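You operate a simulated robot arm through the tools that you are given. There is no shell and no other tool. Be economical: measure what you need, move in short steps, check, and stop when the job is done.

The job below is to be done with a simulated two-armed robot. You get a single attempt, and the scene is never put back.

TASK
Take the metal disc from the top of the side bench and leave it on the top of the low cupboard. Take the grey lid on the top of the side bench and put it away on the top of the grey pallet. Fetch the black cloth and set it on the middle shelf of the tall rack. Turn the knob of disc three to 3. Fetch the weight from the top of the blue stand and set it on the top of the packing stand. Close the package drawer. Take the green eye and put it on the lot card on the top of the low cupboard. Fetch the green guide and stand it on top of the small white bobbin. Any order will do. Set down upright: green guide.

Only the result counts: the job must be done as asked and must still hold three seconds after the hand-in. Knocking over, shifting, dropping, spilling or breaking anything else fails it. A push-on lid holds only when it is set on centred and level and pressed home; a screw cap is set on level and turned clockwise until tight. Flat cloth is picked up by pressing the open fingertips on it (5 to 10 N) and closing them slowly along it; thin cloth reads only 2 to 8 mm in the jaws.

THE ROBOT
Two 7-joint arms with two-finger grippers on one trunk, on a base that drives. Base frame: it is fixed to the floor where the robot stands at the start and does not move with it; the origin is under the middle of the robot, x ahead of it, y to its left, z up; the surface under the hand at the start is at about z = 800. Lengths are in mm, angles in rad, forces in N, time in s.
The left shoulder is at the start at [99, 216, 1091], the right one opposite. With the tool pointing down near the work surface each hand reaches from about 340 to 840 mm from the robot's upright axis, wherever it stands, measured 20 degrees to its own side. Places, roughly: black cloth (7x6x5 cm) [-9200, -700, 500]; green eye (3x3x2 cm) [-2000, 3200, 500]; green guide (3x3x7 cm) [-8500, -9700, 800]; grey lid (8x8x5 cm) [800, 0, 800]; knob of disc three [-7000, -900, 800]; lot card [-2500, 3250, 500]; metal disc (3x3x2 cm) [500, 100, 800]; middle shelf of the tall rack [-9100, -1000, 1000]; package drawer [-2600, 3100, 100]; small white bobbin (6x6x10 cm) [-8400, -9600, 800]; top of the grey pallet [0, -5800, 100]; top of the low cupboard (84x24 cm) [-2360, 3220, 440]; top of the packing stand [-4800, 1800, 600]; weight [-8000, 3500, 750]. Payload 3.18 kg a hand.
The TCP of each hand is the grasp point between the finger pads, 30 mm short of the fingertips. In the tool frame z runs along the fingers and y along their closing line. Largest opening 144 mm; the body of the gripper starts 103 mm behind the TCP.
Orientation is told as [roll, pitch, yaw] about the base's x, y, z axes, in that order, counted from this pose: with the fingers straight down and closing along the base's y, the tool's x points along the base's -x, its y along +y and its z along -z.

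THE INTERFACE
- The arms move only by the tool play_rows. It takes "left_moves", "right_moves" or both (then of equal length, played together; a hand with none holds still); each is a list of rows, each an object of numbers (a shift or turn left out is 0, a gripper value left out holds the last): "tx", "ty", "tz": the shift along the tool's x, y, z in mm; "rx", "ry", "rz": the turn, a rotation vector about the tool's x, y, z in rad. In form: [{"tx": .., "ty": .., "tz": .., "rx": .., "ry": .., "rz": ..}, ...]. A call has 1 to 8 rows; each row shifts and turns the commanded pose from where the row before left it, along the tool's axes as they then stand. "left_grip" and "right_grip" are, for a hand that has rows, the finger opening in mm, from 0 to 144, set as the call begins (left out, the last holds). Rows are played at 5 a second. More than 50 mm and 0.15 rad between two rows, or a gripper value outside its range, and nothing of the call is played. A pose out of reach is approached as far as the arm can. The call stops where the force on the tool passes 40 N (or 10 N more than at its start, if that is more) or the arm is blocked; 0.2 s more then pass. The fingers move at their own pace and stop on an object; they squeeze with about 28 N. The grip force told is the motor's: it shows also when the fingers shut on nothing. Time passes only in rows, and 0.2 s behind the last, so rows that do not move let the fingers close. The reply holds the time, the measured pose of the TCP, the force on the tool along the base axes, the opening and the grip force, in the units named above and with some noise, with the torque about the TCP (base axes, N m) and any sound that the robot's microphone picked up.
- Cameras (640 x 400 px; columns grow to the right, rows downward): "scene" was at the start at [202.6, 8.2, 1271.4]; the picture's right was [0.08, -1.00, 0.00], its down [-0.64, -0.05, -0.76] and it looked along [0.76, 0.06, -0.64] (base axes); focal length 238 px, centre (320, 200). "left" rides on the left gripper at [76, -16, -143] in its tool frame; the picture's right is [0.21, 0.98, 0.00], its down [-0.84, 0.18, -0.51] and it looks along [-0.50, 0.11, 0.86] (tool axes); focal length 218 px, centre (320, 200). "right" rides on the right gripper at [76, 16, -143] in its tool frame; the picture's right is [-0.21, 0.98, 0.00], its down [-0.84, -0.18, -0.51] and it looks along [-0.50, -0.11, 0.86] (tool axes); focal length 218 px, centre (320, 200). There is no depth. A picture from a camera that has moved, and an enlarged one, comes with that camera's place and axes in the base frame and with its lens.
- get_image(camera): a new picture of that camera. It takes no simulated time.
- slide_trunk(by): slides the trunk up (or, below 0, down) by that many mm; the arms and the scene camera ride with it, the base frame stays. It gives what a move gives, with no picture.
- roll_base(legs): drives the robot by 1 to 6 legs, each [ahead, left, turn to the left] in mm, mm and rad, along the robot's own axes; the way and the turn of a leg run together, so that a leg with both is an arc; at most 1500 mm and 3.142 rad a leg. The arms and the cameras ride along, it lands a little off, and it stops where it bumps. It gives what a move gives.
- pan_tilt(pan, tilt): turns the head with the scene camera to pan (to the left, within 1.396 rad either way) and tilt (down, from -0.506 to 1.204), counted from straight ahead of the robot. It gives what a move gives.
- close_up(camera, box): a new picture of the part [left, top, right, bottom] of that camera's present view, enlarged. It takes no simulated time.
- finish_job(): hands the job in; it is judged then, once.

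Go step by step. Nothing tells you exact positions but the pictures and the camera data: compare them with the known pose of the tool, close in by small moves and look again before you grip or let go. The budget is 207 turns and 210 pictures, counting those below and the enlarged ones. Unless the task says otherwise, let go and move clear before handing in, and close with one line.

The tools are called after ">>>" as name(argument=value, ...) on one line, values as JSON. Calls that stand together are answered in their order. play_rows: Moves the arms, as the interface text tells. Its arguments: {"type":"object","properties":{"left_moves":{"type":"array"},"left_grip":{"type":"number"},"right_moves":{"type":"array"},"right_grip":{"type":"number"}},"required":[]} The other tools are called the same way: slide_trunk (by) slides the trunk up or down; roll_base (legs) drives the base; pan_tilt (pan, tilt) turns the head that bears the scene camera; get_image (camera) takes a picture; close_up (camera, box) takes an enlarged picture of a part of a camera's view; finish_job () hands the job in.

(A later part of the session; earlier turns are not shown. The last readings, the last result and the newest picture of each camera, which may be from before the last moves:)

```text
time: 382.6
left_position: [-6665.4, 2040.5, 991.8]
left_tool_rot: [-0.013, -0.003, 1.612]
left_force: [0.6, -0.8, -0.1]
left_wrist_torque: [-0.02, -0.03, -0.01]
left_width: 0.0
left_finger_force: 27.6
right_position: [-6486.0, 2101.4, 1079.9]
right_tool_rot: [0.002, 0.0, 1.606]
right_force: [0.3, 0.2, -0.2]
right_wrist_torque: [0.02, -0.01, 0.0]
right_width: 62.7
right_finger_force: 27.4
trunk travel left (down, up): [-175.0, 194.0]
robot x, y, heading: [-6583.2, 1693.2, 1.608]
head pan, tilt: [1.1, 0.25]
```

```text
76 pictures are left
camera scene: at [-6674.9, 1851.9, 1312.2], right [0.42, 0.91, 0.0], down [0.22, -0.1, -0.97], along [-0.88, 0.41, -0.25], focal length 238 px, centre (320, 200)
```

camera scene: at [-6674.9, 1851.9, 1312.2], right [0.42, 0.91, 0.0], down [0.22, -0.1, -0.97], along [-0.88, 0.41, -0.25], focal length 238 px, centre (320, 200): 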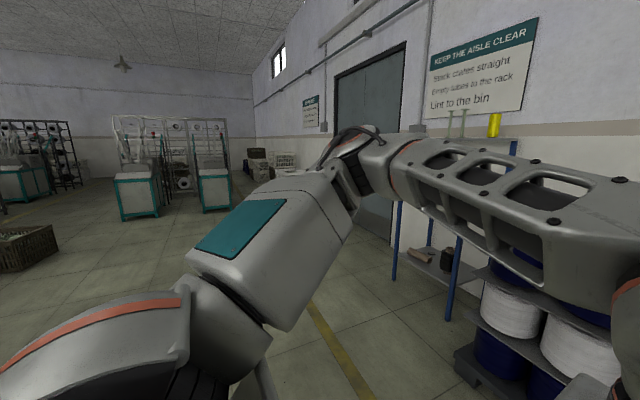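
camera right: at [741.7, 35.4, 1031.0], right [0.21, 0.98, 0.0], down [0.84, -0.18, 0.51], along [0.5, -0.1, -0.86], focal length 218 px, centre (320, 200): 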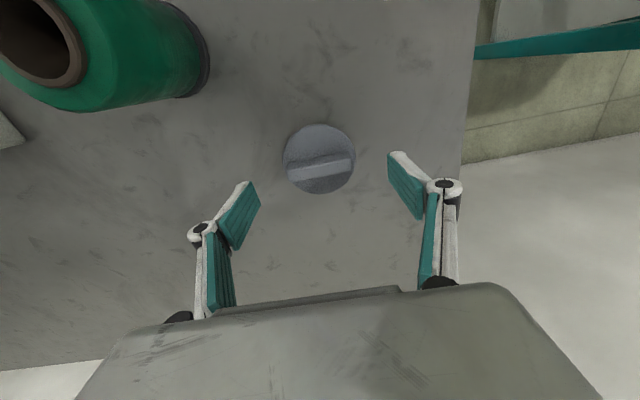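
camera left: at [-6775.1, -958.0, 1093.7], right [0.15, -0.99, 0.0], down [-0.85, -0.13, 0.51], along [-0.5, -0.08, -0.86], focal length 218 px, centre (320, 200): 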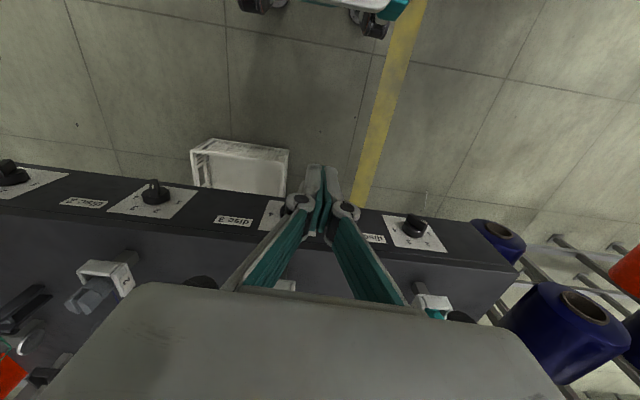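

The area west is open. Turning west and driving to about x=-8200, then looking south.

>>> roll_base(legs=[[0, 0, 1.53], [1450, 0, 0]])

>>> pan_tilt(pan=0.9, tilt=0.25)

>>> get_image(camera="scene")

```text
time: 393.6
left_position: [-8394.8, 1548.8, 992.5]
left_tool_rot: [-0.014, -0.002, -3.088]
left_force: [-0.6, 0.1, -0.2]
left_wrist_torque: [0.01, -0.02, -0.01]
left_width: 0.1
left_finger_force: 28.2
right_position: [-8457.1, 1726.0, 1081.0]
right_tool_rot: [0.002, 0.0, -3.096]
right_force: [-0.7, 0.1, -1.3]
right_wrist_torque: [0.02, -0.03, -0.04]
right_width: 62.7
right_finger_force: 27.6
trunk travel left (down, up): [-175.0, 194.0]
robot x, y, heading: [-8049.6, 1631.1, -3.093]
head pan, tilt: [1.1, 0.25]
```

```text
time: 394.4
left_position: [-8394.3, 1548.0, 993.4]
left_tool_rot: [-0.014, -0.002, -3.09]
left_force: [0.6, 0.5, -0.1]
left_wrist_torque: [0.03, -0.03, 0.01]
left_width: 0.0
left_finger_force: 27.8
right_position: [-8457.6, 1726.9, 1081.0]
right_tool_rot: [0.0, 0.001, -3.098]
right_force: [0.1, 0.1, 0.2]
right_wrist_torque: [0.01, 0.02, -0.02]
right_width: 62.6
right_finger_force: 28.0
trunk travel left (down, up): [-175.0, 194.0]
robot x, y, heading: [-8052.5, 1629.7, -3.094]
head pan, tilt: [0.901, 0.25]
```

```text
75 pictures are left
camera scene: at [-8220.2, 1551.4, 1312.2], right [-0.81, 0.58, 0.0], down [0.14, 0.2, -0.97], along [-0.56, -0.79, -0.25], focal length 238 px, centre (320, 200)
```

scene: 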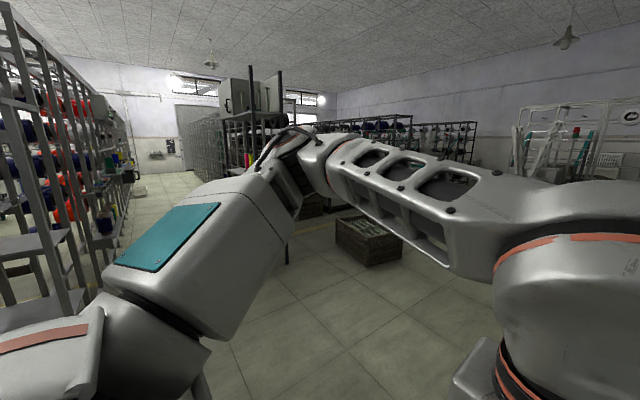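

The tall rack stands near [-9000, -900], with an aisle on its east side. I'll move south to y≈300, still facing west, and look at it.

>>> roll_base(legs=[[250, 1250, -0.048]])

>>> pan_tilt(pan=0.75, tilt=0.4)

>>> get_image(camera="scene")

```text
time: 405.7
left_position: [-8618.9, 294.5, 992.9]
left_tool_rot: [-0.014, -0.003, -3.132]
left_force: [0.0, -0.3, -0.6]
left_wrist_torque: [0.0, -0.02, 0.01]
left_width: 0.0
left_finger_force: 27.7
right_position: [-8675.8, 475.0, 1079.3]
right_tool_rot: [0.002, -0.002, -3.142]
right_force: [0.8, 0.2, -0.1]
right_wrist_torque: [0.01, 0.0, 0.01]
right_width: 62.5
right_finger_force: 27.7
trunk travel left (down, up): [-175.0, 194.0]
robot x, y, heading: [-8270.6, 363.0, -3.14]
head pan, tilt: [0.901, 0.25]
```

```text
time: 406.4
left_position: [-8619.2, 294.1, 992.6]
left_tool_rot: [-0.014, -0.002, -3.133]
left_force: [-0.3, 0.2, 0.3]
left_wrist_torque: [0.0, 0.02, -0.03]
left_width: 0.2
left_finger_force: 27.6
right_position: [-8675.3, 476.2, 1081.6]
right_tool_rot: [0.002, 0.0, 3.141]
right_force: [-0.6, 0.5, -0.1]
right_wrist_torque: [0.02, -0.02, -0.03]
right_width: 62.3
right_finger_force: 27.3
trunk travel left (down, up): [-175.0, 194.0]
robot x, y, heading: [-8268.1, 365.3, -3.138]
head pan, tilt: [0.75, 0.4]
```

```text
74 pictures are left
camera scene: at [-8455.7, 299.9, 1298.3], right [-0.69, 0.73, 0.0], down [0.28, 0.27, -0.92], along [-0.67, -0.63, -0.39], focal length 238 px, centre (320, 200)
```

scene: 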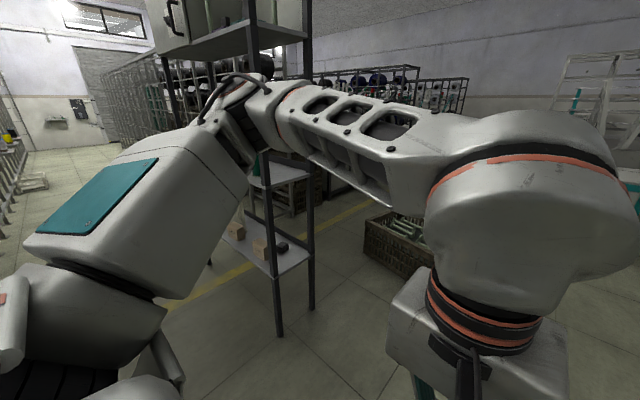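

The rack's north end posts are at y≈-567, x≈-9018…-9282; a dark item lies on the lower shelf near [-9162, -660, 510]. I'll lower the trunk, extend and tilt the left hand here in free space.

>>> slide_trunk(by=-175)

>>> play_rows(left_moves=[{"tx": -48}, {"tx": -48}, {"tx": -48}, {"tx": -48}, {"tx": -48, "ry": -0.1}, {"tx": -30, "ry": -0.15}, {"ry": -0.15}, {"ry": -0.15}], left_grip=110)

>>> play_rows(left_moves=[{"tz": 40, "tx": 20}, {"tz": 40, "tx": 20}, {"tz": 40, "tx": 25}, {"tz": 40, "tx": 25}, {"tz": 30, "tx": 20}, {}])

>>> roll_base(legs=[[0, 800, 0]])

>>> get_image(camera="left")

>>> get_image(camera="scene")

```text
time: 407.4
left_position: [-8633.7, 296.6, 903.2]
left_tool_rot: [-0.022, 0.036, -3.113]
left_force: [0.2, 0.4, 0.1]
left_wrist_torque: [0.03, 0.0, 0.0]
left_width: 0.1
left_finger_force: 28.1
right_position: [-8684.4, 476.8, 989.1]
right_tool_rot: [0.003, 0.042, 3.142]
right_force: [0.6, 0.5, -0.6]
right_wrist_torque: [0.01, -0.02, 0.02]
right_width: 62.5
right_finger_force: 28.0
trunk travel left (down, up): [-97.0, 272.0]
robot x, y, heading: [-8269.5, 362.8, -3.14]
head pan, tilt: [0.75, 0.4]
stopped: the force on the tool passed its limit at 112 N (the readings are from after the stop); the commanded pose is now the measured one
```

```text
time: 409.2
left_position: [-8901.1, 288.8, 902.3]
left_tool_rot: [-0.026, -0.524, -3.1]
left_force: [-1.3, -0.5, 0.7]
left_wrist_torque: [-0.01, 0.01, 0.01]
left_width: 110.1
left_finger_force: 0.1
right_position: [-8680.6, 475.6, 994.1]
right_tool_rot: [0.003, 0.034, -3.142]
right_force: [-0.4, 0.2, -0.5]
right_wrist_torque: [-0.01, -0.01, 0.02]
right_width: 62.6
right_finger_force: 28.0
trunk travel left (down, up): [-97.0, 272.0]
robot x, y, heading: [-8270.2, 359.8, -3.138]
head pan, tilt: [0.75, 0.4]
```

```text
time: 410.6
left_position: [-8898.5, 298.5, 684.0]
left_tool_rot: [-0.025, -0.522, -3.101]
left_force: [-0.7, -0.6, -0.1]
left_wrist_torque: [0.0, -0.02, 0.03]
left_width: 110.1
left_finger_force: 0.1
right_position: [-8681.5, 476.1, 992.3]
right_tool_rot: [0.002, 0.032, -3.142]
right_force: [-0.5, -0.6, 0.3]
right_wrist_torque: [0.06, 0.02, 0.04]
right_width: 62.5
right_finger_force: 28.0
trunk travel left (down, up): [-97.0, 272.0]
robot x, y, heading: [-8268.3, 362.1, -3.137]
head pan, tilt: [0.75, 0.4]
```

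```text
time: 418.1
left_position: [-8897.3, -505.3, 684.0]
left_tool_rot: [-0.024, -0.522, -3.104]
left_force: [0.6, 0.5, 0.4]
left_wrist_torque: [0.02, -0.01, 0.02]
left_width: 110.0
left_finger_force: 0.0
right_position: [-8679.5, -326.8, 992.5]
right_tool_rot: [0.001, 0.034, 3.139]
right_force: [-0.3, 0.4, 0.6]
right_wrist_torque: [0.03, -0.01, -0.01]
right_width: 62.7
right_finger_force: 28.2
trunk travel left (down, up): [-97.0, 272.0]
robot x, y, heading: [-8269.4, -437.2, 3.141]
head pan, tilt: [0.75, 0.4]
```

```text
73 pictures are left
camera left: at [-8759.2, -486.2, 769.9], right [0.2, -0.97, -0.13], down [-0.47, -0.21, 0.86], along [-0.86, -0.12, -0.5], focal length 218 px, centre (320, 200)
```

left: 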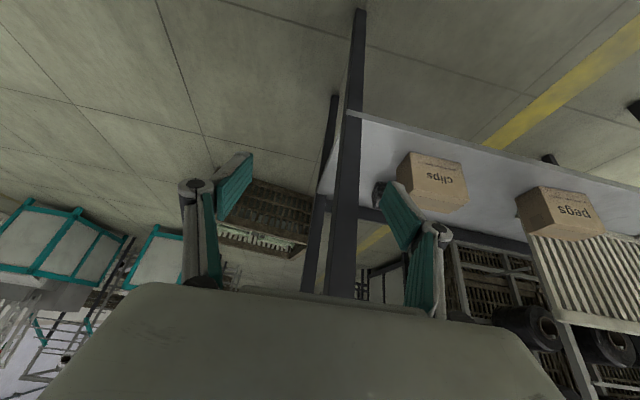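

```text
72 pictures are left
camera scene: at [-8538.5, -504.0, 1205.3], right [-0.68, 0.73, 0.0], down [0.28, 0.27, -0.92], along [-0.67, -0.63, -0.39], focal length 238 px, centre (320, 200)
```

scene: 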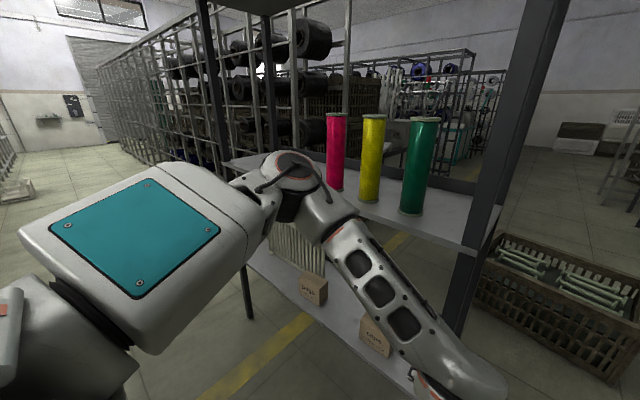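

The cloth should be near [-9140, -665] beside the "clips" box. I'll move the hand over a bit for a clear view.

>>> roll_base(legs=[[0, 110, 0]])

>>> close_up(camera="left", box=[200, 100, 480, 280])

>>> pan_tilt(pan=0.15, tilt=0.75)

>>> get_image(camera="scene")

```text
time: 419.7
left_position: [-8898.0, -612.9, 683.6]
left_tool_rot: [-0.026, -0.522, -3.109]
left_force: [-0.7, -0.5, 0.6]
left_wrist_torque: [0.01, -0.02, 0.01]
left_width: 109.9
left_finger_force: 0.0
right_position: [-8678.6, -436.4, 992.6]
right_tool_rot: [0.001, 0.034, 3.136]
right_force: [-0.2, 0.1, -1.0]
right_wrist_torque: [0.0, 0.0, 0.02]
right_width: 62.4
right_finger_force: 27.9
trunk travel left (down, up): [-97.0, 272.0]
robot x, y, heading: [-8265.7, -552.9, 3.142]
head pan, tilt: [0.75, 0.4]
```

```text
2.22 times, centred on (340, 190) of left
camera zoom: at [-8759.6, -594.7, 769.9], right [0.2, -0.97, -0.13], down [-0.47, -0.21, 0.86], along [-0.86, -0.11, -0.5], focal length 485 px, centre (276, 222)
```

zoom: 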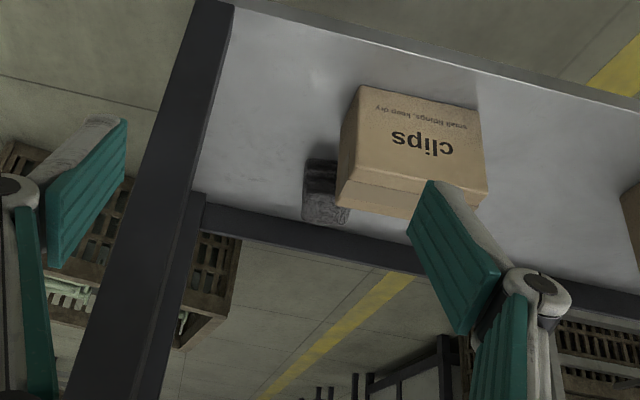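

```text
time: 420.7
left_position: [-8898.8, -612.9, 684.1]
left_tool_rot: [-0.027, -0.523, -3.108]
left_force: [-1.1, -0.9, -0.9]
left_wrist_torque: [-0.03, -0.01, -0.02]
left_width: 110.1
left_finger_force: 0.0
right_position: [-8679.0, -436.5, 993.0]
right_tool_rot: [-0.001, 0.036, 3.135]
right_force: [-0.2, -0.3, -1.1]
right_wrist_torque: [0.02, 0.01, -0.02]
right_width: 62.7
right_finger_force: 28.3
trunk travel left (down, up): [-97.0, 272.0]
robot x, y, heading: [-8268.7, -553.8, 3.142]
head pan, tilt: [0.15, 0.75]
```

```text
70 pictures are left
camera scene: at [-8552.9, -562.3, 1174.2], right [-0.15, 0.99, 0.0], down [0.67, 0.1, -0.73], along [-0.72, -0.11, -0.68], focal length 238 px, centre (320, 200)
```

scene: 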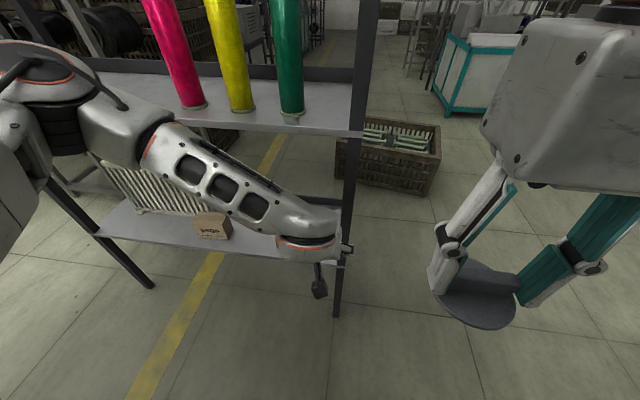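

The cloth is a dark folded stack tucked behind the "clips" box. To see the gap between them, I'll slide further south so the view passes between my arms.

>>> roll_base(legs=[[0, 330, 0]])

>>> pan_tilt(pan=-0.15, tilt=0.75)

>>> get_image(camera="scene")

```text
time: 424.2
left_position: [-8896.4, -952.0, 683.4]
left_tool_rot: [-0.025, -0.521, -3.098]
left_force: [0.0, -1.0, 0.7]
left_wrist_torque: [0.0, 0.01, 0.04]
left_width: 110.0
left_finger_force: 0.2
right_position: [-8680.9, -772.7, 993.6]
right_tool_rot: [0.001, 0.035, -3.139]
right_force: [0.2, -1.4, -0.1]
right_wrist_torque: [0.01, 0.02, 0.02]
right_width: 62.4
right_finger_force: 27.8
trunk travel left (down, up): [-97.0, 272.0]
robot x, y, heading: [-8267.0, -884.4, -3.137]
head pan, tilt: [0.15, 0.75]
```

```text
time: 425.0
left_position: [-8896.0, -951.5, 684.3]
left_tool_rot: [-0.025, -0.521, -3.097]
left_force: [-0.4, 0.4, 0.2]
left_wrist_torque: [0.01, -0.03, -0.01]
left_width: 110.1
left_finger_force: 0.0
right_position: [-8678.8, -772.1, 991.9]
right_tool_rot: [0.002, 0.035, -3.14]
right_force: [0.0, -0.1, 0.2]
right_wrist_torque: [0.01, -0.03, 0.01]
right_width: 62.7
right_finger_force: 27.9
trunk travel left (down, up): [-97.0, 272.0]
robot x, y, heading: [-8267.7, -889.0, -3.13]
head pan, tilt: [-0.15, 0.75]
```

```text
69 pictures are left
camera scene: at [-8552.7, -873.5, 1174.2], right [0.14, 0.99, 0.0], down [0.68, -0.1, -0.73], along [-0.72, 0.1, -0.68], focal length 238 px, centre (320, 200)
```

scene: 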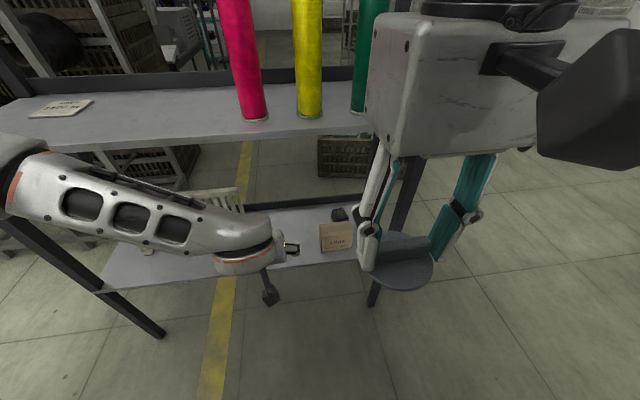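

>>> close_up(camera="scene", box=[290, 180, 390, 270])

>>> close_up(camera="scene", box=[0, 70, 280, 170])

```text
4.44 times, centred on (340, 225) of scene
camera zoom: at [-8552.7, -873.5, 1174.2], right [0.14, 0.99, 0.0], down [0.68, -0.1, -0.73], along [-0.72, 0.1, -0.68], focal length 1059 px, centre (231, 89)
```

zoom: 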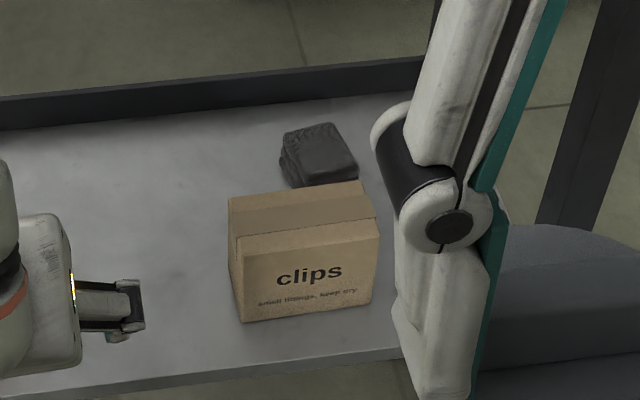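

```text
2.29 times, centred on (140, 120) of scene
camera zoom: at [-8552.7, -873.5, 1174.2], right [0.14, 0.99, 0.0], down [0.68, -0.1, -0.73], along [-0.72, 0.1, -0.68], focal length 545 px, centre (731, 383)
```

zoom: 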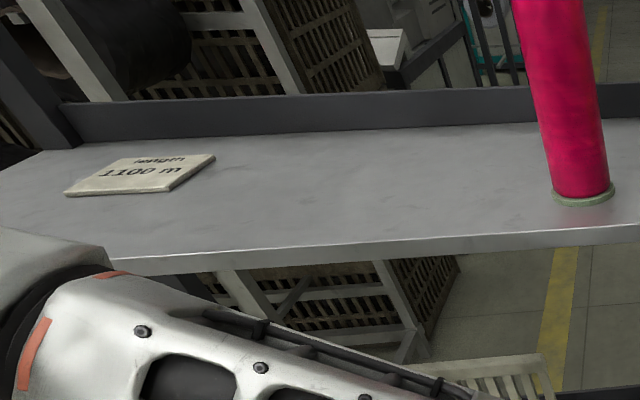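

The cloth is a folded stack at about [-9207, -702, 462] (shelf z≈440), with ~45 mm gap behind the box. I'll come in from the east above the box with a 0.6 rad tilt.

>>> slide_trunk(by=-78)

>>> roll_base(legs=[[0, -245, 0]])

>>> get_image(camera="left")

```text
time: 426.1
left_position: [-8894.8, -951.6, 597.3]
left_tool_rot: [-0.025, -0.502, -3.101]
left_force: [-0.2, 0.0, -0.4]
left_wrist_torque: [0.02, -0.03, -0.04]
left_width: 110.1
left_finger_force: 0.0
right_position: [-8690.3, -772.4, 906.4]
right_tool_rot: [0.005, 0.076, 3.115]
right_force: [-0.2, -0.1, 0.6]
right_wrist_torque: [0.01, -0.01, 0.0]
right_width: 62.5
right_finger_force: 27.9
trunk travel left (down, up): [-18.0, 351.0]
robot x, y, heading: [-8273.5, -885.6, -3.136]
head pan, tilt: [-0.15, 0.75]
stopped: the force on the tool passed its limit at 56 N (the readings are from after the stop); the commanded pose is now the measured one
```

```text
time: 428.8
left_position: [-8894.2, -703.8, 598.2]
left_tool_rot: [-0.026, -0.506, -3.102]
left_force: [-0.2, 1.0, -0.1]
left_wrist_torque: [0.0, -0.01, -0.05]
left_width: 110.1
left_finger_force: 0.1
right_position: [-8691.3, -525.0, 908.3]
right_tool_rot: [0.009, 0.074, 3.116]
right_force: [0.8, -0.5, 0.6]
right_wrist_torque: [0.02, 0.01, 0.01]
right_width: 62.8
right_finger_force: 27.6
trunk travel left (down, up): [-18.0, 351.0]
robot x, y, heading: [-8273.7, -639.5, -3.131]
head pan, tilt: [-0.15, 0.75]
```

```text
66 pictures are left
camera left: at [-8758.5, -684.5, 686.3], right [0.21, -0.97, -0.12], down [-0.49, -0.21, 0.85], along [-0.85, -0.12, -0.52], focal length 218 px, centre (320, 200)
```

left: 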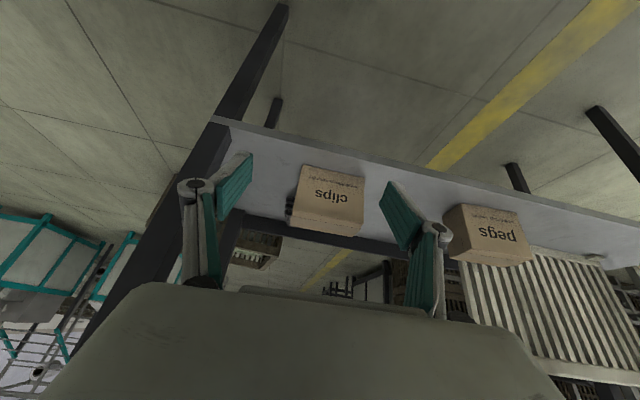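

Aligned behind the "clips" box. Driving in 170 mm with a bit more tilt.

>>> play_rows(left_moves=[{"ry": -0.095}, {}])

>>> roll_base(legs=[[175, 0, 0]])

>>> get_image(camera="left")

>>> get_image(camera="scene")

```text
time: 429.4
left_position: [-8895.2, -702.4, 599.0]
left_tool_rot: [-0.028, -0.601, -3.097]
left_force: [-0.7, 0.4, 0.9]
left_wrist_torque: [-0.02, 0.0, -0.03]
left_width: 110.0
left_finger_force: 0.1
right_position: [-8692.0, -525.3, 905.9]
right_tool_rot: [0.005, 0.078, 3.112]
right_force: [-1.2, -0.1, 0.1]
right_wrist_torque: [0.01, 0.0, 0.0]
right_width: 62.5
right_finger_force: 27.5
trunk travel left (down, up): [-18.0, 351.0]
robot x, y, heading: [-8268.0, -636.4, -3.137]
head pan, tilt: [-0.15, 0.75]
```

```text
time: 430.9
left_position: [-9036.5, -706.0, 607.4]
left_tool_rot: [-0.021, -0.605, -3.117]
left_force: [0.3, -0.1, -0.4]
left_wrist_torque: [-0.01, -0.01, -0.01]
left_width: 110.0
left_finger_force: 0.1
right_position: [-8844.5, -528.4, 907.3]
right_tool_rot: [0.0, 0.076, 3.117]
right_force: [0.1, 0.5, -0.4]
right_wrist_torque: [0.03, 0.02, 0.01]
right_width: 62.5
right_finger_force: 27.9
trunk travel left (down, up): [-18.0, 351.0]
robot x, y, heading: [-8434.2, -636.7, -3.118]
head pan, tilt: [-0.15, 0.75]
stopped in leg 1: the robot was blocked; the commanded pose is now the measured one
```

```text
65 pictures are left
camera left: at [-8891.7, -689.4, 681.5], right [0.18, -0.97, -0.14], down [-0.4, -0.2, 0.89], along [-0.9, -0.11, -0.43], focal length 218 px, centre (320, 200)
```

left: 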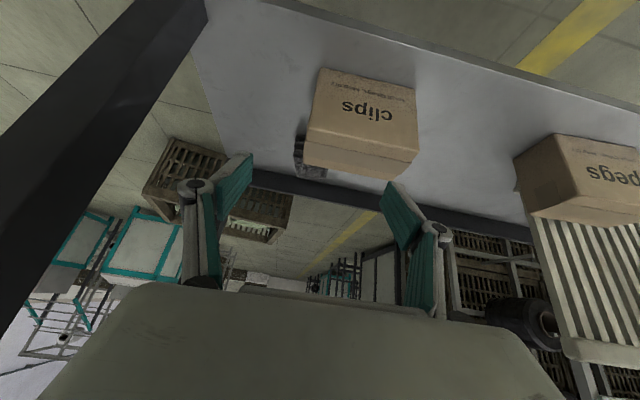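

```text
64 pictures are left
camera scene: at [-8782.8, -623.2, 1090.7], right [0.19, 0.98, 0.0], down [0.52, -0.11, -0.85], along [-0.83, 0.16, -0.53], focal length 238 px, centre (320, 200)
```

scene: 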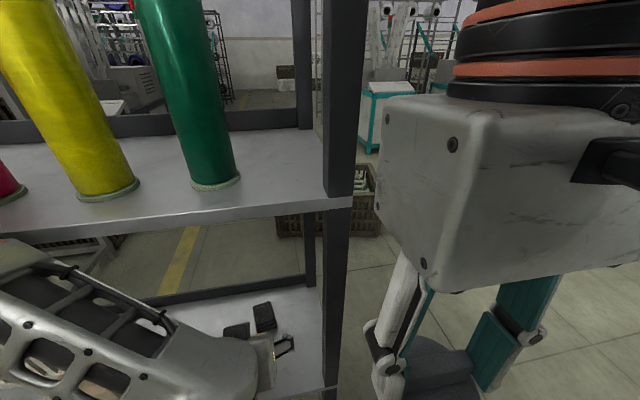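

The elbow met the middle shelf. As at the bench, I'll back out and turn the base left 0.6 rad so the forearm enters squarely, re-aiming the tool west.

>>> roll_base(legs=[[-230, 0, 0], [0, -330, 0], [0, 0, 0.6]])

>>> play_rows(left_moves=[{"rx": 0.068, "rz": 0.099}, {"rx": 0.068, "rz": 0.099}, {"rx": 0.068, "rz": 0.099}, {"rx": 0.068, "rz": 0.099}, {"rx": 0.068, "rz": 0.099}, {"tz": 21, "tx": -31}, {"tz": 21, "tx": -31}, {}])

>>> get_image(camera="scene")

```text
time: 432.7
left_position: [-8839.1, -698.3, 593.8]
left_tool_rot: [-0.023, -0.582, -3.118]
left_force: [-0.3, -0.1, -0.3]
left_wrist_torque: [0.01, 0.01, 0.02]
left_width: 109.8
left_finger_force: 0.0
right_position: [-8652.1, -519.9, 899.0]
right_tool_rot: [-0.012, 0.101, 3.105]
right_force: [-0.4, 0.2, -0.9]
right_wrist_torque: [0.03, 0.0, 0.01]
right_width: 62.6
right_finger_force: 28.2
trunk travel left (down, up): [-18.0, 351.0]
robot x, y, heading: [-8227.4, -632.4, -3.132]
head pan, tilt: [-0.15, 0.75]
stopped in leg 1: the robot was blocked; the commanded pose is now the measured one
```

```text
time: 434.5
left_position: [-8901.7, -653.3, 596.6]
left_tool_rot: [-0.032, -0.598, 2.568]
left_force: [0.4, -0.4, -0.3]
left_wrist_torque: [-0.02, -0.03, 0.0]
left_width: 110.1
left_finger_force: 0.2
right_position: [-8651.2, -521.2, 901.6]
right_tool_rot: [-0.008, 0.096, 3.105]
right_force: [-0.3, 0.5, -0.3]
right_wrist_torque: [0.02, -0.01, 0.02]
right_width: 62.6
right_finger_force: 28.2
trunk travel left (down, up): [-18.0, 351.0]
robot x, y, heading: [-8228.8, -638.9, -3.131]
head pan, tilt: [-0.15, 0.75]
```

```text
63 pictures are left
camera scene: at [-8591.7, -618.1, 1083.7], right [0.19, 0.98, 0.0], down [0.55, -0.11, -0.83], along [-0.81, 0.16, -0.56], focal length 238 px, centre (320, 200)
```

scene: 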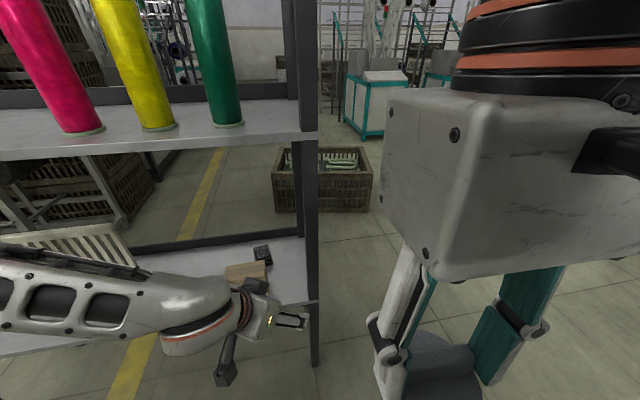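

The rear touched the creel behind. I'll ease forward, slide north to the open area, and turn there.

>>> roll_base(legs=[[40, 0, 0], [0, -480, 0], [0, 0, 0.59]])

>>> get_image(camera="left")

```text
time: 441.2
left_position: [-8824.1, -543.8, 595.7]
left_tool_rot: [-0.031, -0.598, -3.134]
left_force: [-0.6, -0.4, -0.1]
left_wrist_torque: [0.05, 0.04, 0.01]
left_width: 110.1
left_finger_force: 0.0
right_position: [-8688.9, -296.8, 901.8]
right_tool_rot: [-0.009, 0.099, -2.596]
right_force: [0.2, 0.2, -0.3]
right_wrist_torque: [-0.01, -0.01, 0.01]
right_width: 62.6
right_finger_force: 27.9
trunk travel left (down, up): [-18.0, 351.0]
robot x, y, heading: [-8273.8, -159.2, -2.551]
head pan, tilt: [-0.15, 0.75]
```

```text
62 pictures are left
camera left: at [-8678.7, -530.9, 671.4], right [0.16, -0.98, -0.14], down [-0.41, -0.2, 0.89], along [-0.9, -0.09, -0.43], focal length 218 px, centre (320, 200)
```

left: 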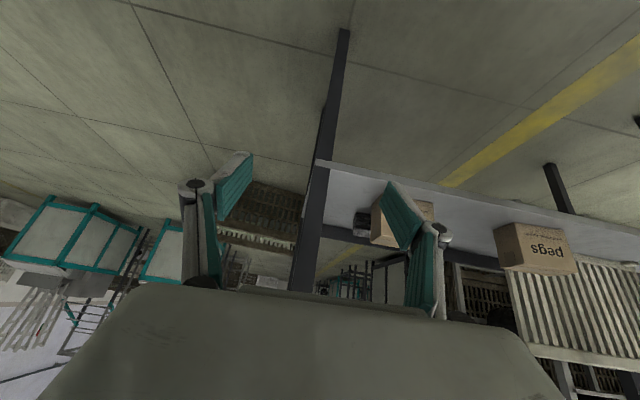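

Now the tool points west with the body turned. Extending the arm toward the cloth's line, then driving in.

>>> play_rows(left_moves=[{"ty": 36.5, "tz": 17, "tx": -24.5}, {"ty": 36.5, "tz": 17, "tx": -24.5}, {"ty": 36.5, "tz": 17, "tx": -24.5}, {"ty": 36.5, "tz": 17, "tx": -24.5}, {}])

>>> roll_base(legs=[[110, -70, 0]])

>>> get_image(camera="left")

>>> pan_tilt(pan=0.3, tilt=0.7)

>>> get_image(camera="scene")

```text
time: 442.4
left_position: [-8942.6, -691.3, 590.1]
left_tool_rot: [-0.032, -0.599, -3.132]
left_force: [-0.2, -0.1, 0.3]
left_wrist_torque: [0.01, 0.0, 0.02]
left_width: 109.8
left_finger_force: 0.1
right_position: [-8689.9, -295.2, 899.4]
right_tool_rot: [-0.011, 0.099, -2.599]
right_force: [0.9, 0.0, -0.6]
right_wrist_torque: [-0.01, -0.01, 0.02]
right_width: 62.6
right_finger_force: 28.1
trunk travel left (down, up): [-18.0, 351.0]
robot x, y, heading: [-8272.3, -152.7, -2.549]
head pan, tilt: [-0.15, 0.75]
```

```text
time: 443.7
left_position: [-9073.5, -692.6, 588.0]
left_tool_rot: [-0.03, -0.598, -3.135]
left_force: [0.4, 0.7, -0.4]
left_wrist_torque: [0.03, 0.01, 0.01]
left_width: 110.1
left_finger_force: 0.1
right_position: [-8819.3, -297.8, 899.9]
right_tool_rot: [-0.011, 0.102, -2.598]
right_force: [-0.5, 0.0, 0.1]
right_wrist_torque: [0.01, -0.01, -0.01]
right_width: 62.6
right_finger_force: 28.2
trunk travel left (down, up): [-18.0, 351.0]
robot x, y, heading: [-8404.1, -160.3, -2.544]
head pan, tilt: [-0.15, 0.75]
```

```text
61 pictures are left
camera left: at [-8928.5, -678.6, 663.5], right [0.16, -0.98, -0.14], down [-0.41, -0.2, 0.89], along [-0.9, -0.09, -0.44], focal length 218 px, centre (320, 200)
```

left: 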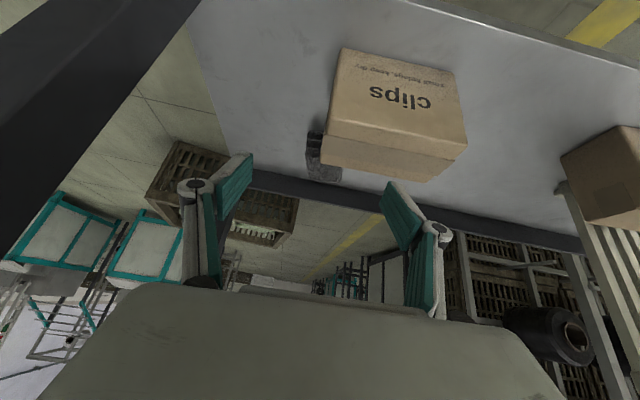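

```text
time: 444.6
left_position: [-9073.4, -692.6, 588.0]
left_tool_rot: [-0.033, -0.601, -3.131]
left_force: [0.1, -0.4, -0.2]
left_wrist_torque: [0.03, -0.01, 0.0]
left_width: 110.1
left_finger_force: 0.1
right_position: [-8820.6, -298.3, 898.7]
right_tool_rot: [-0.012, 0.107, -2.605]
right_force: [0.6, -0.6, -0.6]
right_wrist_torque: [0.03, 0.0, 0.01]
right_width: 62.5
right_finger_force: 28.1
trunk travel left (down, up): [-18.0, 351.0]
robot x, y, heading: [-8399.5, -157.9, -2.547]
head pan, tilt: [0.3, 0.7]
```

```text
60 pictures are left
camera scene: at [-8712.6, -348.5, 1081.8], right [-0.41, 0.91, 0.0], down [0.52, 0.24, -0.82], along [-0.75, -0.34, -0.57], focal length 238 px, centre (320, 200)
```

scene: 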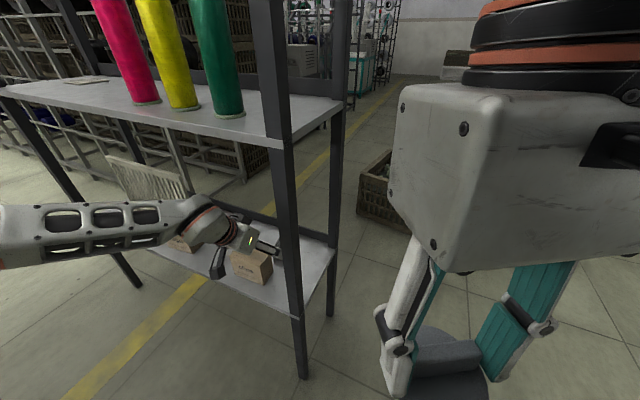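

The arm enters cleanly. Moving 48 mm further in, then descending along the tool axis over the box onto the cloth.

>>> roll_base(legs=[[46, -19, 0]])

>>> play_rows(left_moves=[{"tz": 35}, {"tz": 35}, {}])

>>> close_up(camera="left", box=[180, 60, 480, 260])

```text
time: 445.6
left_position: [-9120.9, -702.4, 589.2]
left_tool_rot: [-0.033, -0.597, -3.13]
left_force: [-0.2, -0.6, -0.3]
left_wrist_torque: [-0.03, -0.01, 0.0]
left_width: 110.1
left_finger_force: 0.0
right_position: [-8868.1, -311.6, 898.4]
right_tool_rot: [-0.014, 0.108, -2.605]
right_force: [0.2, -0.3, 0.0]
right_wrist_torque: [0.0, -0.04, 0.0]
right_width: 62.5
right_finger_force: 27.5
trunk travel left (down, up): [-18.0, 351.0]
robot x, y, heading: [-8452.4, -169.3, -2.547]
head pan, tilt: [0.3, 0.7]
```

```text
time: 446.4
left_position: [-9160.5, -701.6, 531.7]
left_tool_rot: [-0.03, -0.598, -3.13]
left_force: [-0.2, 0.0, -0.2]
left_wrist_torque: [0.04, 0.01, -0.02]
left_width: 109.6
left_finger_force: 0.1
right_position: [-8868.8, -311.4, 898.4]
right_tool_rot: [-0.013, 0.117, -2.614]
right_force: [0.1, -1.1, 0.3]
right_wrist_torque: [-0.05, 0.02, 0.0]
right_width: 62.8
right_finger_force: 27.8
trunk travel left (down, up): [-18.0, 351.0]
robot x, y, heading: [-8450.4, -173.6, -2.55]
head pan, tilt: [0.3, 0.7]
```

```text
2.00 times, centred on (330, 160) of left
camera zoom: at [-9016.0, -688.3, 607.1], right [0.16, -0.98, -0.14], down [-0.41, -0.2, 0.89], along [-0.9, -0.09, -0.43], focal length 436 px, centre (300, 280)
```

zoom: 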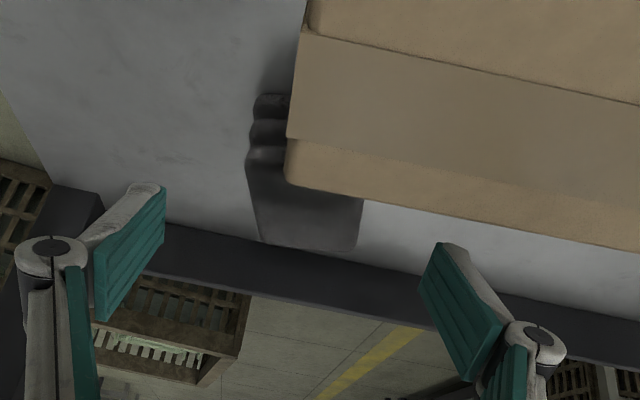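

The cloth is centred between the fingers. To keep the hand camera clear of the box I'll reduce the tilt to 0.4, then go down to the cloth.

>>> play_rows(left_moves=[{"ry": 0.1}, {"ry": 0.1}, {"tx": -16, "tz": 5}, {"tz": 20}, {}])

>>> close_up(camera="left", box=[180, 80, 480, 280])

```text
time: 447.6
left_position: [-9160.1, -701.9, 531.9]
left_tool_rot: [-0.027, -0.499, -3.135]
left_force: [1.1, -0.8, -0.1]
left_wrist_torque: [-0.02, 0.01, -0.02]
left_width: 110.1
left_finger_force: 0.1
left hand out of reach, approached as far as the arm can: row 2, 3, 4
right_position: [-8869.6, -311.7, 898.8]
right_tool_rot: [-0.011, 0.117, -2.611]
right_force: [-0.5, -0.1, -1.0]
right_wrist_torque: [0.02, -0.03, 0.0]
right_width: 62.5
right_finger_force: 28.1
trunk travel left (down, up): [-18.0, 351.0]
robot x, y, heading: [-8449.9, -167.4, -2.549]
head pan, tilt: [0.3, 0.7]
```

```text
2.00 times, centred on (330, 180) of left
camera zoom: at [-9024.0, -688.4, 620.2], right [0.18, -0.98, -0.12], down [-0.5, -0.2, 0.84], along [-0.85, -0.09, -0.52], focal length 436 px, centre (300, 240)
```

zoom: 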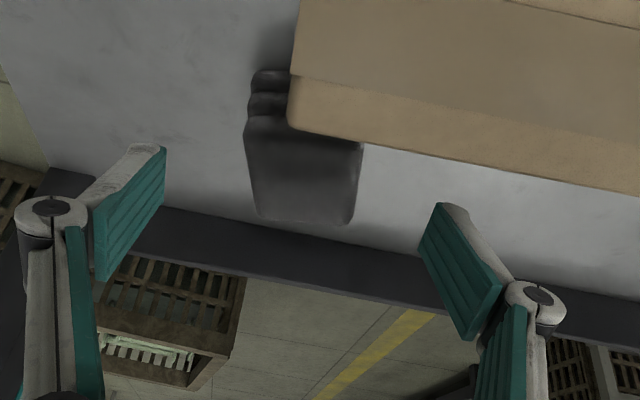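

The arm is fully stretched. I'll raise and pull the hand back a bit, drive the base closer, and then descend.

>>> play_rows(left_moves=[{"tz": -35, "tx": -19}, {"tz": -9.5, "tx": 17.5, "ty": -20}, {"tz": -9.5, "tx": 17.5, "ty": -20}, {}])

>>> roll_base(legs=[[95, 0, 0]])

>>> close_up(camera="left", box=[180, 80, 480, 280])

```text
time: 448.6
left_position: [-9118.6, -666.7, 566.1]
left_tool_rot: [-0.031, -0.499, -3.136]
left_force: [-0.1, 0.0, 0.7]
left_wrist_torque: [0.0, 0.0, -0.01]
left_width: 110.0
left_finger_force: 0.0
right_position: [-8869.6, -311.5, 898.2]
right_tool_rot: [-0.013, 0.118, -2.611]
right_force: [-0.1, -0.3, 0.4]
right_wrist_torque: [0.0, -0.02, 0.02]
right_width: 62.7
right_finger_force: 28.2
trunk travel left (down, up): [-18.0, 351.0]
robot x, y, heading: [-8452.6, -170.7, -2.548]
head pan, tilt: [0.3, 0.7]
```

```text
time: 449.7
left_position: [-9198.4, -719.2, 566.8]
left_tool_rot: [-0.031, -0.497, -3.133]
left_force: [0.5, -1.1, -0.3]
left_wrist_torque: [-0.02, 0.0, 0.04]
left_width: 110.1
left_finger_force: 0.1
right_position: [-8947.1, -364.3, 897.0]
right_tool_rot: [-0.013, 0.116, -2.609]
right_force: [-0.3, -0.2, -0.6]
right_wrist_torque: [0.0, -0.03, 0.03]
right_width: 62.5
right_finger_force: 28.2
trunk travel left (down, up): [-18.0, 351.0]
robot x, y, heading: [-8527.6, -223.8, -2.546]
head pan, tilt: [0.3, 0.7]
```

```text
2.00 times, centred on (330, 180) of left
camera zoom: at [-9061.0, -705.7, 655.0], right [0.18, -0.98, -0.12], down [-0.5, -0.2, 0.84], along [-0.85, -0.09, -0.52], focal length 436 px, centre (300, 240)
```

zoom: 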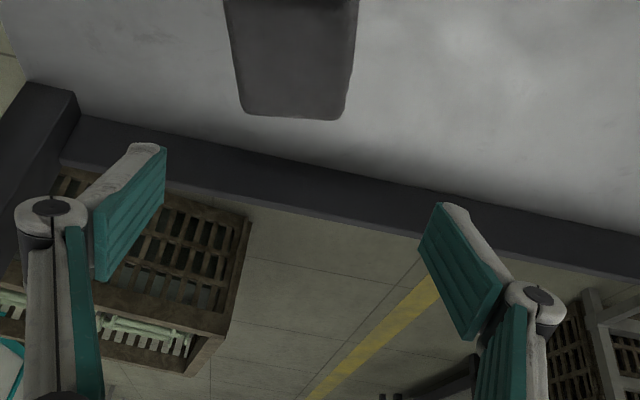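

The cloth centre is about [-9189, -705]. Descending onto it in three steps.

>>> play_rows(left_moves=[{"ty": -14, "tz": 24, "tx": 19.5}, {"tz": 24, "tx": 19.5}, {"tz": 16, "tx": 13}, {}])

>>> close_up(camera="left", box=[180, 80, 480, 280])

```text
time: 450.7
left_position: [-9182.9, -704.3, 486.7]
left_tool_rot: [-0.029, -0.5, -3.135]
left_force: [0.2, 0.3, -0.8]
left_wrist_torque: [0.01, 0.0, -0.01]
left_width: 109.7
left_finger_force: 0.1
right_position: [-8947.5, -365.3, 896.4]
right_tool_rot: [-0.015, 0.125, -2.617]
right_force: [1.0, 0.2, -1.3]
right_wrist_torque: [0.02, -0.02, 0.03]
right_width: 62.6
right_finger_force: 28.2
trunk travel left (down, up): [-18.0, 351.0]
robot x, y, heading: [-8534.1, -222.4, -2.547]
head pan, tilt: [0.3, 0.7]
```

```text
2.00 times, centred on (330, 180) of left
camera zoom: at [-9046.9, -689.2, 575.8], right [0.18, -0.98, -0.12], down [-0.5, -0.2, 0.84], along [-0.85, -0.09, -0.52], focal length 436 px, centre (300, 240)
```

zoom: 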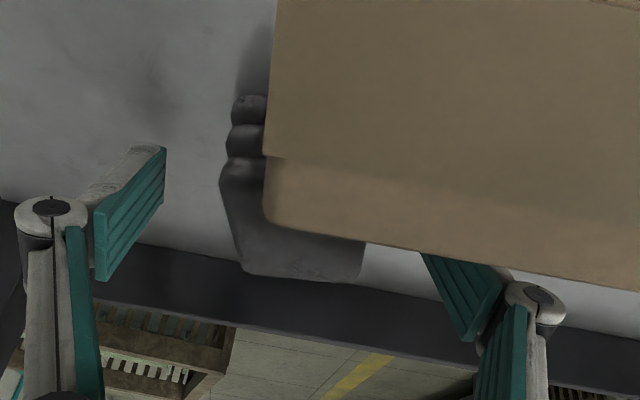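

The fingers straddle the cloth behind the box. Lowering 9 mm and closing.

>>> play_rows(left_moves=[{"tz": 8, "tx": 4.5}, {}])

>>> play_rows(left_moves=[{}, {}, {}], left_grip=0)

>>> close_up(camera="left", box=[180, 80, 480, 280])

```text
time: 451.3
left_position: [-9181.4, -701.7, 476.7]
left_tool_rot: [-0.027, -0.5, -3.134]
left_force: [0.2, -0.3, -0.1]
left_wrist_torque: [-0.05, 0.01, 0.0]
left_width: 110.2
left_finger_force: 0.1
right_position: [-8947.5, -364.3, 897.3]
right_tool_rot: [-0.018, 0.125, -2.616]
right_force: [0.9, -0.3, -0.1]
right_wrist_torque: [0.0, -0.02, 0.02]
right_width: 62.5
right_finger_force: 28.0
trunk travel left (down, up): [-18.0, 351.0]
robot x, y, heading: [-8526.9, -222.9, -2.546]
head pan, tilt: [0.3, 0.7]
```

```text
time: 452.1
left_position: [-9184.2, -705.9, 482.3]
left_tool_rot: [-0.022, -0.506, -3.134]
left_force: [1.0, -12.9, 24.4]
left_wrist_torque: [-1.25, 0.03, 0.11]
left_width: 55.5
left_finger_force: 28.0
right_position: [-8945.6, -364.2, 897.8]
right_tool_rot: [-0.018, 0.122, -2.615]
right_force: [-0.5, 0.8, -0.6]
right_wrist_torque: [0.03, -0.01, -0.01]
right_width: 62.6
right_finger_force: 28.2
trunk travel left (down, up): [-18.0, 351.0]
robot x, y, heading: [-8527.5, -221.5, -2.542]
head pan, tilt: [0.3, 0.7]
```

```text
2.00 times, centred on (330, 180) of left
camera zoom: at [-9046.8, -690.8, 570.0], right [0.18, -0.98, -0.12], down [-0.49, -0.19, 0.85], along [-0.85, -0.09, -0.51], focal length 436 px, centre (300, 240)
```

zoom: 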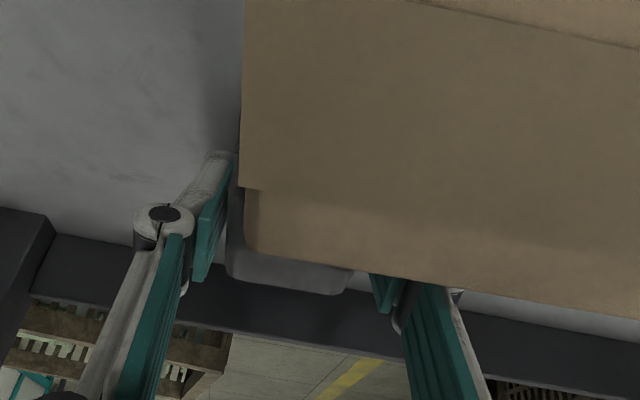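

Cloth gripped at 55 mm. Lifting straight up above the box height, then checking.

>>> play_rows(left_moves=[{"tz": -17, "tx": -9}, {"tz": -26, "tx": -14}, {"tz": -26, "tx": -14}, {"tz": -20, "tx": -11}, {}])

>>> get_image(camera="left")

```text
time: 453.3
left_position: [-9184.2, -704.3, 578.3]
left_tool_rot: [-0.029, -0.497, -3.134]
left_force: [-0.4, -0.9, 0.0]
left_wrist_torque: [-0.03, 0.01, 0.0]
left_width: 55.0
left_finger_force: 28.5
right_position: [-8948.7, -363.2, 896.6]
right_tool_rot: [-0.016, 0.126, -2.615]
right_force: [0.7, 1.0, -0.2]
right_wrist_torque: [0.01, -0.02, -0.03]
right_width: 62.4
right_finger_force: 28.3
trunk travel left (down, up): [-18.0, 351.0]
robot x, y, heading: [-8531.1, -220.0, -2.549]
head pan, tilt: [0.3, 0.7]
```

```text
54 pictures are left
camera left: at [-9047.7, -691.8, 666.0], right [0.18, -0.98, -0.12], down [-0.5, -0.2, 0.84], along [-0.85, -0.09, -0.52], focal length 218 px, centre (320, 200)
```

left: 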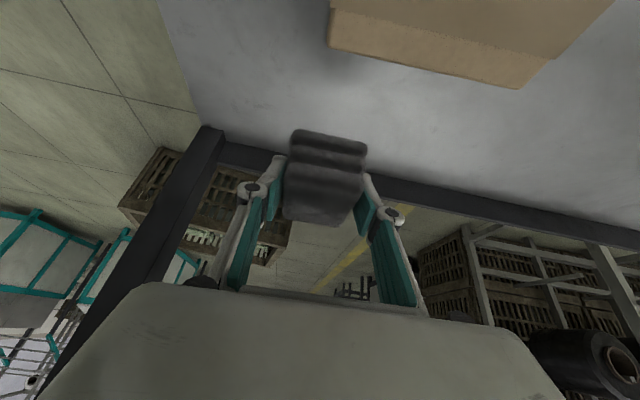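

The cloth is securely held. I'll back out of the rack, raise the trunk fully, and bring the cloth to the free part of the middle shelf near y≈-1130.

>>> roll_base(legs=[[-200, 136, 0]])

>>> slide_trunk(by=300)

>>> get_image(camera="left")

```text
time: 455.1
left_position: [-8939.4, -706.7, 577.2]
left_tool_rot: [-0.028, -0.499, -3.133]
left_force: [-0.1, -0.4, 0.0]
left_wrist_torque: [-0.01, -0.03, 0.0]
left_width: 54.8
left_finger_force: 27.3
right_position: [-8703.8, -365.3, 896.9]
right_tool_rot: [-0.018, 0.126, -2.613]
right_force: [-0.2, -0.7, -0.1]
right_wrist_torque: [-0.05, 0.02, 0.0]
right_width: 62.4
right_finger_force: 28.7
trunk travel left (down, up): [-18.0, 351.0]
robot x, y, heading: [-8289.2, -223.1, -2.539]
head pan, tilt: [0.3, 0.7]
```

```text
time: 455.8
left_position: [-8942.3, -709.0, 606.1]
left_tool_rot: [-0.018, -0.513, -3.136]
left_force: [0.4, -0.5, -0.5]
left_wrist_torque: [0.01, -0.01, -0.02]
left_width: 55.1
left_finger_force: 27.8
right_position: [-8707.0, -368.9, 912.7]
right_tool_rot: [-0.019, 0.1, -2.633]
right_force: [-29.7, -29.5, -41.8]
right_wrist_torque: [3.91, -1.48, -1.73]
right_width: 62.7
right_finger_force: 27.9
trunk travel left (down, up): [-35.0, 335.0]
robot x, y, heading: [-8286.9, -221.8, -2.544]
head pan, tilt: [0.3, 0.7]
stopped: the force on the tool passed its limit at 56 N (the readings are from after the stop); the commanded pose is now the measured one
```

```text
53 pictures are left
camera left: at [-8805.0, -694.5, 692.7], right [0.18, -0.98, -0.12], down [-0.49, -0.19, 0.85], along [-0.86, -0.1, -0.51], focal length 218 px, centre (320, 200)
```

left: 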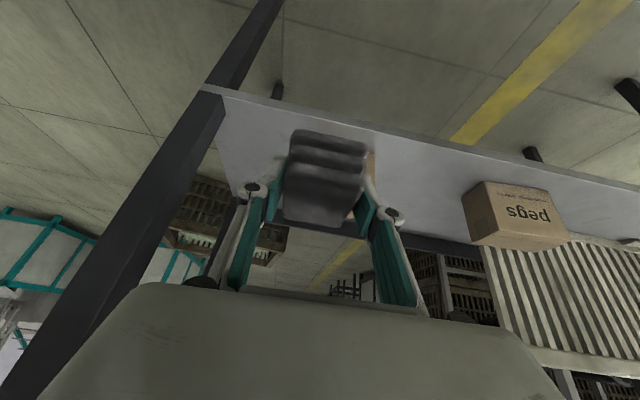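

The right wrist is pressing against the robot's own leaning torso. I'll move the lid hand forward and outward first.

>>> play_rows(right_moves=[{"ty": -40}, {"ty": -30, "tx": -30}, {"tx": -45, "ty": -10}, {"tx": -45}, {"tx": -45}, {}])

>>> slide_trunk(by=330)

```text
time: 457.2
left_position: [-8941.1, -709.1, 601.8]
left_tool_rot: [-0.02, -0.51, -3.135]
left_force: [0.3, 0.6, -0.9]
left_wrist_torque: [0.0, 0.01, 0.01]
left_width: 55.0
left_finger_force: 27.7
right_position: [-8890.9, -377.9, 897.1]
right_tool_rot: [-0.02, 0.107, -2.625]
right_force: [-0.5, 0.2, -1.0]
right_wrist_torque: [-0.02, 0.04, -0.04]
right_width: 62.7
right_finger_force: 28.1
trunk travel left (down, up): [-35.0, 335.0]
robot x, y, heading: [-8286.1, -220.9, -2.545]
head pan, tilt: [0.3, 0.7]
```

```text
time: 460.4
left_position: [-8941.8, -707.9, 1239.7]
left_tool_rot: [0.312, -0.827, 2.938]
left_force: [0.4, 0.0, -0.5]
left_wrist_torque: [0.01, -0.03, -0.02]
left_width: 55.0
left_finger_force: 28.0
right_position: [-8888.6, -378.4, 1227.6]
right_tool_rot: [-0.02, 0.108, -2.624]
right_force: [0.9, 0.4, 0.3]
right_wrist_torque: [0.01, 0.02, 0.02]
right_width: 62.8
right_finger_force: 27.8
trunk travel left (down, up): [-365.0, 5.0]
robot x, y, heading: [-8289.0, -219.6, -2.546]
head pan, tilt: [0.3, 0.7]
```

Trunk is up. I'll restore the left hand's orientation and lower it toward the shelf height in free space.

>>> play_rows(left_moves=[{"rx": 0.061, "ry": 0.116, "rz": -0.036}, {"rx": 0.061, "ry": 0.116, "rz": -0.036}, {"rx": 0.061, "ry": 0.116, "rz": -0.036}, {"tz": 33, "tx": 18}, {"tz": 33, "tx": 18}, {"tz": 33, "tx": 18}, {"tz": 33, "tx": 18}, {}])

>>> get_image(camera="left")

```text
time: 462.2
left_position: [-8981.9, -735.4, 1124.6]
left_tool_rot: [0.314, -0.828, 2.939]
left_force: [-0.2, -0.1, -0.5]
left_wrist_torque: [-0.02, 0.0, 0.02]
left_width: 54.7
left_finger_force: 28.1
left hand out of reach, approached as far as the arm can: row 1, 2, 3, 7
right_position: [-8887.7, -379.0, 1226.8]
right_tool_rot: [-0.018, 0.108, -2.624]
right_force: [-0.8, -1.0, -0.3]
right_wrist_torque: [0.03, 0.01, -0.02]
right_width: 62.3
right_finger_force: 27.9
trunk travel left (down, up): [-365.0, 5.0]
robot x, y, heading: [-8283.1, -221.6, -2.536]
head pan, tilt: [0.3, 0.7]
```

```text
52 pictures are left
camera left: at [-8824.3, -707.4, 1157.3], right [0.17, -0.98, 0.05], down [-0.17, 0.02, 0.98], along [-0.97, -0.17, -0.17], focal length 218 px, centre (320, 200)
```

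left: 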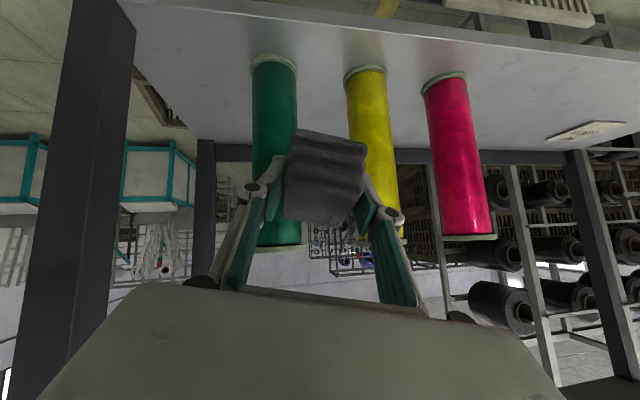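

I'll retract the hand from the spools to regain reach, then correct the orientation.

>>> play_rows(left_moves=[{"tz": -30, "tx": 27}, {"tz": -30, "tx": 27}, {"tz": -30, "tx": 27}, {"rx": 0.061, "ry": 0.116, "rz": -0.036}, {"rx": 0.061, "ry": 0.116, "rz": -0.036}, {"rx": 0.061, "ry": 0.116, "rz": -0.036}, {}])

```text
time: 463.8
left_position: [-8863.3, -731.7, 1121.0]
left_tool_rot: [0.136, -0.668, 3.063]
left_force: [0.0, 0.2, 0.2]
left_wrist_torque: [-0.01, -0.03, -0.01]
left_width: 54.8
left_finger_force: 28.0
left hand out of reach, approached as far as the arm can: row 5, 6
right_position: [-8888.4, -377.9, 1227.4]
right_tool_rot: [-0.018, 0.109, -2.624]
right_force: [1.3, -0.4, 0.1]
right_wrist_torque: [0.0, 0.0, -0.01]
right_width: 62.6
right_finger_force: 28.2
trunk travel left (down, up): [-365.0, 5.0]
robot x, y, heading: [-8288.0, -222.8, -2.543]
head pan, tilt: [0.3, 0.7]
```

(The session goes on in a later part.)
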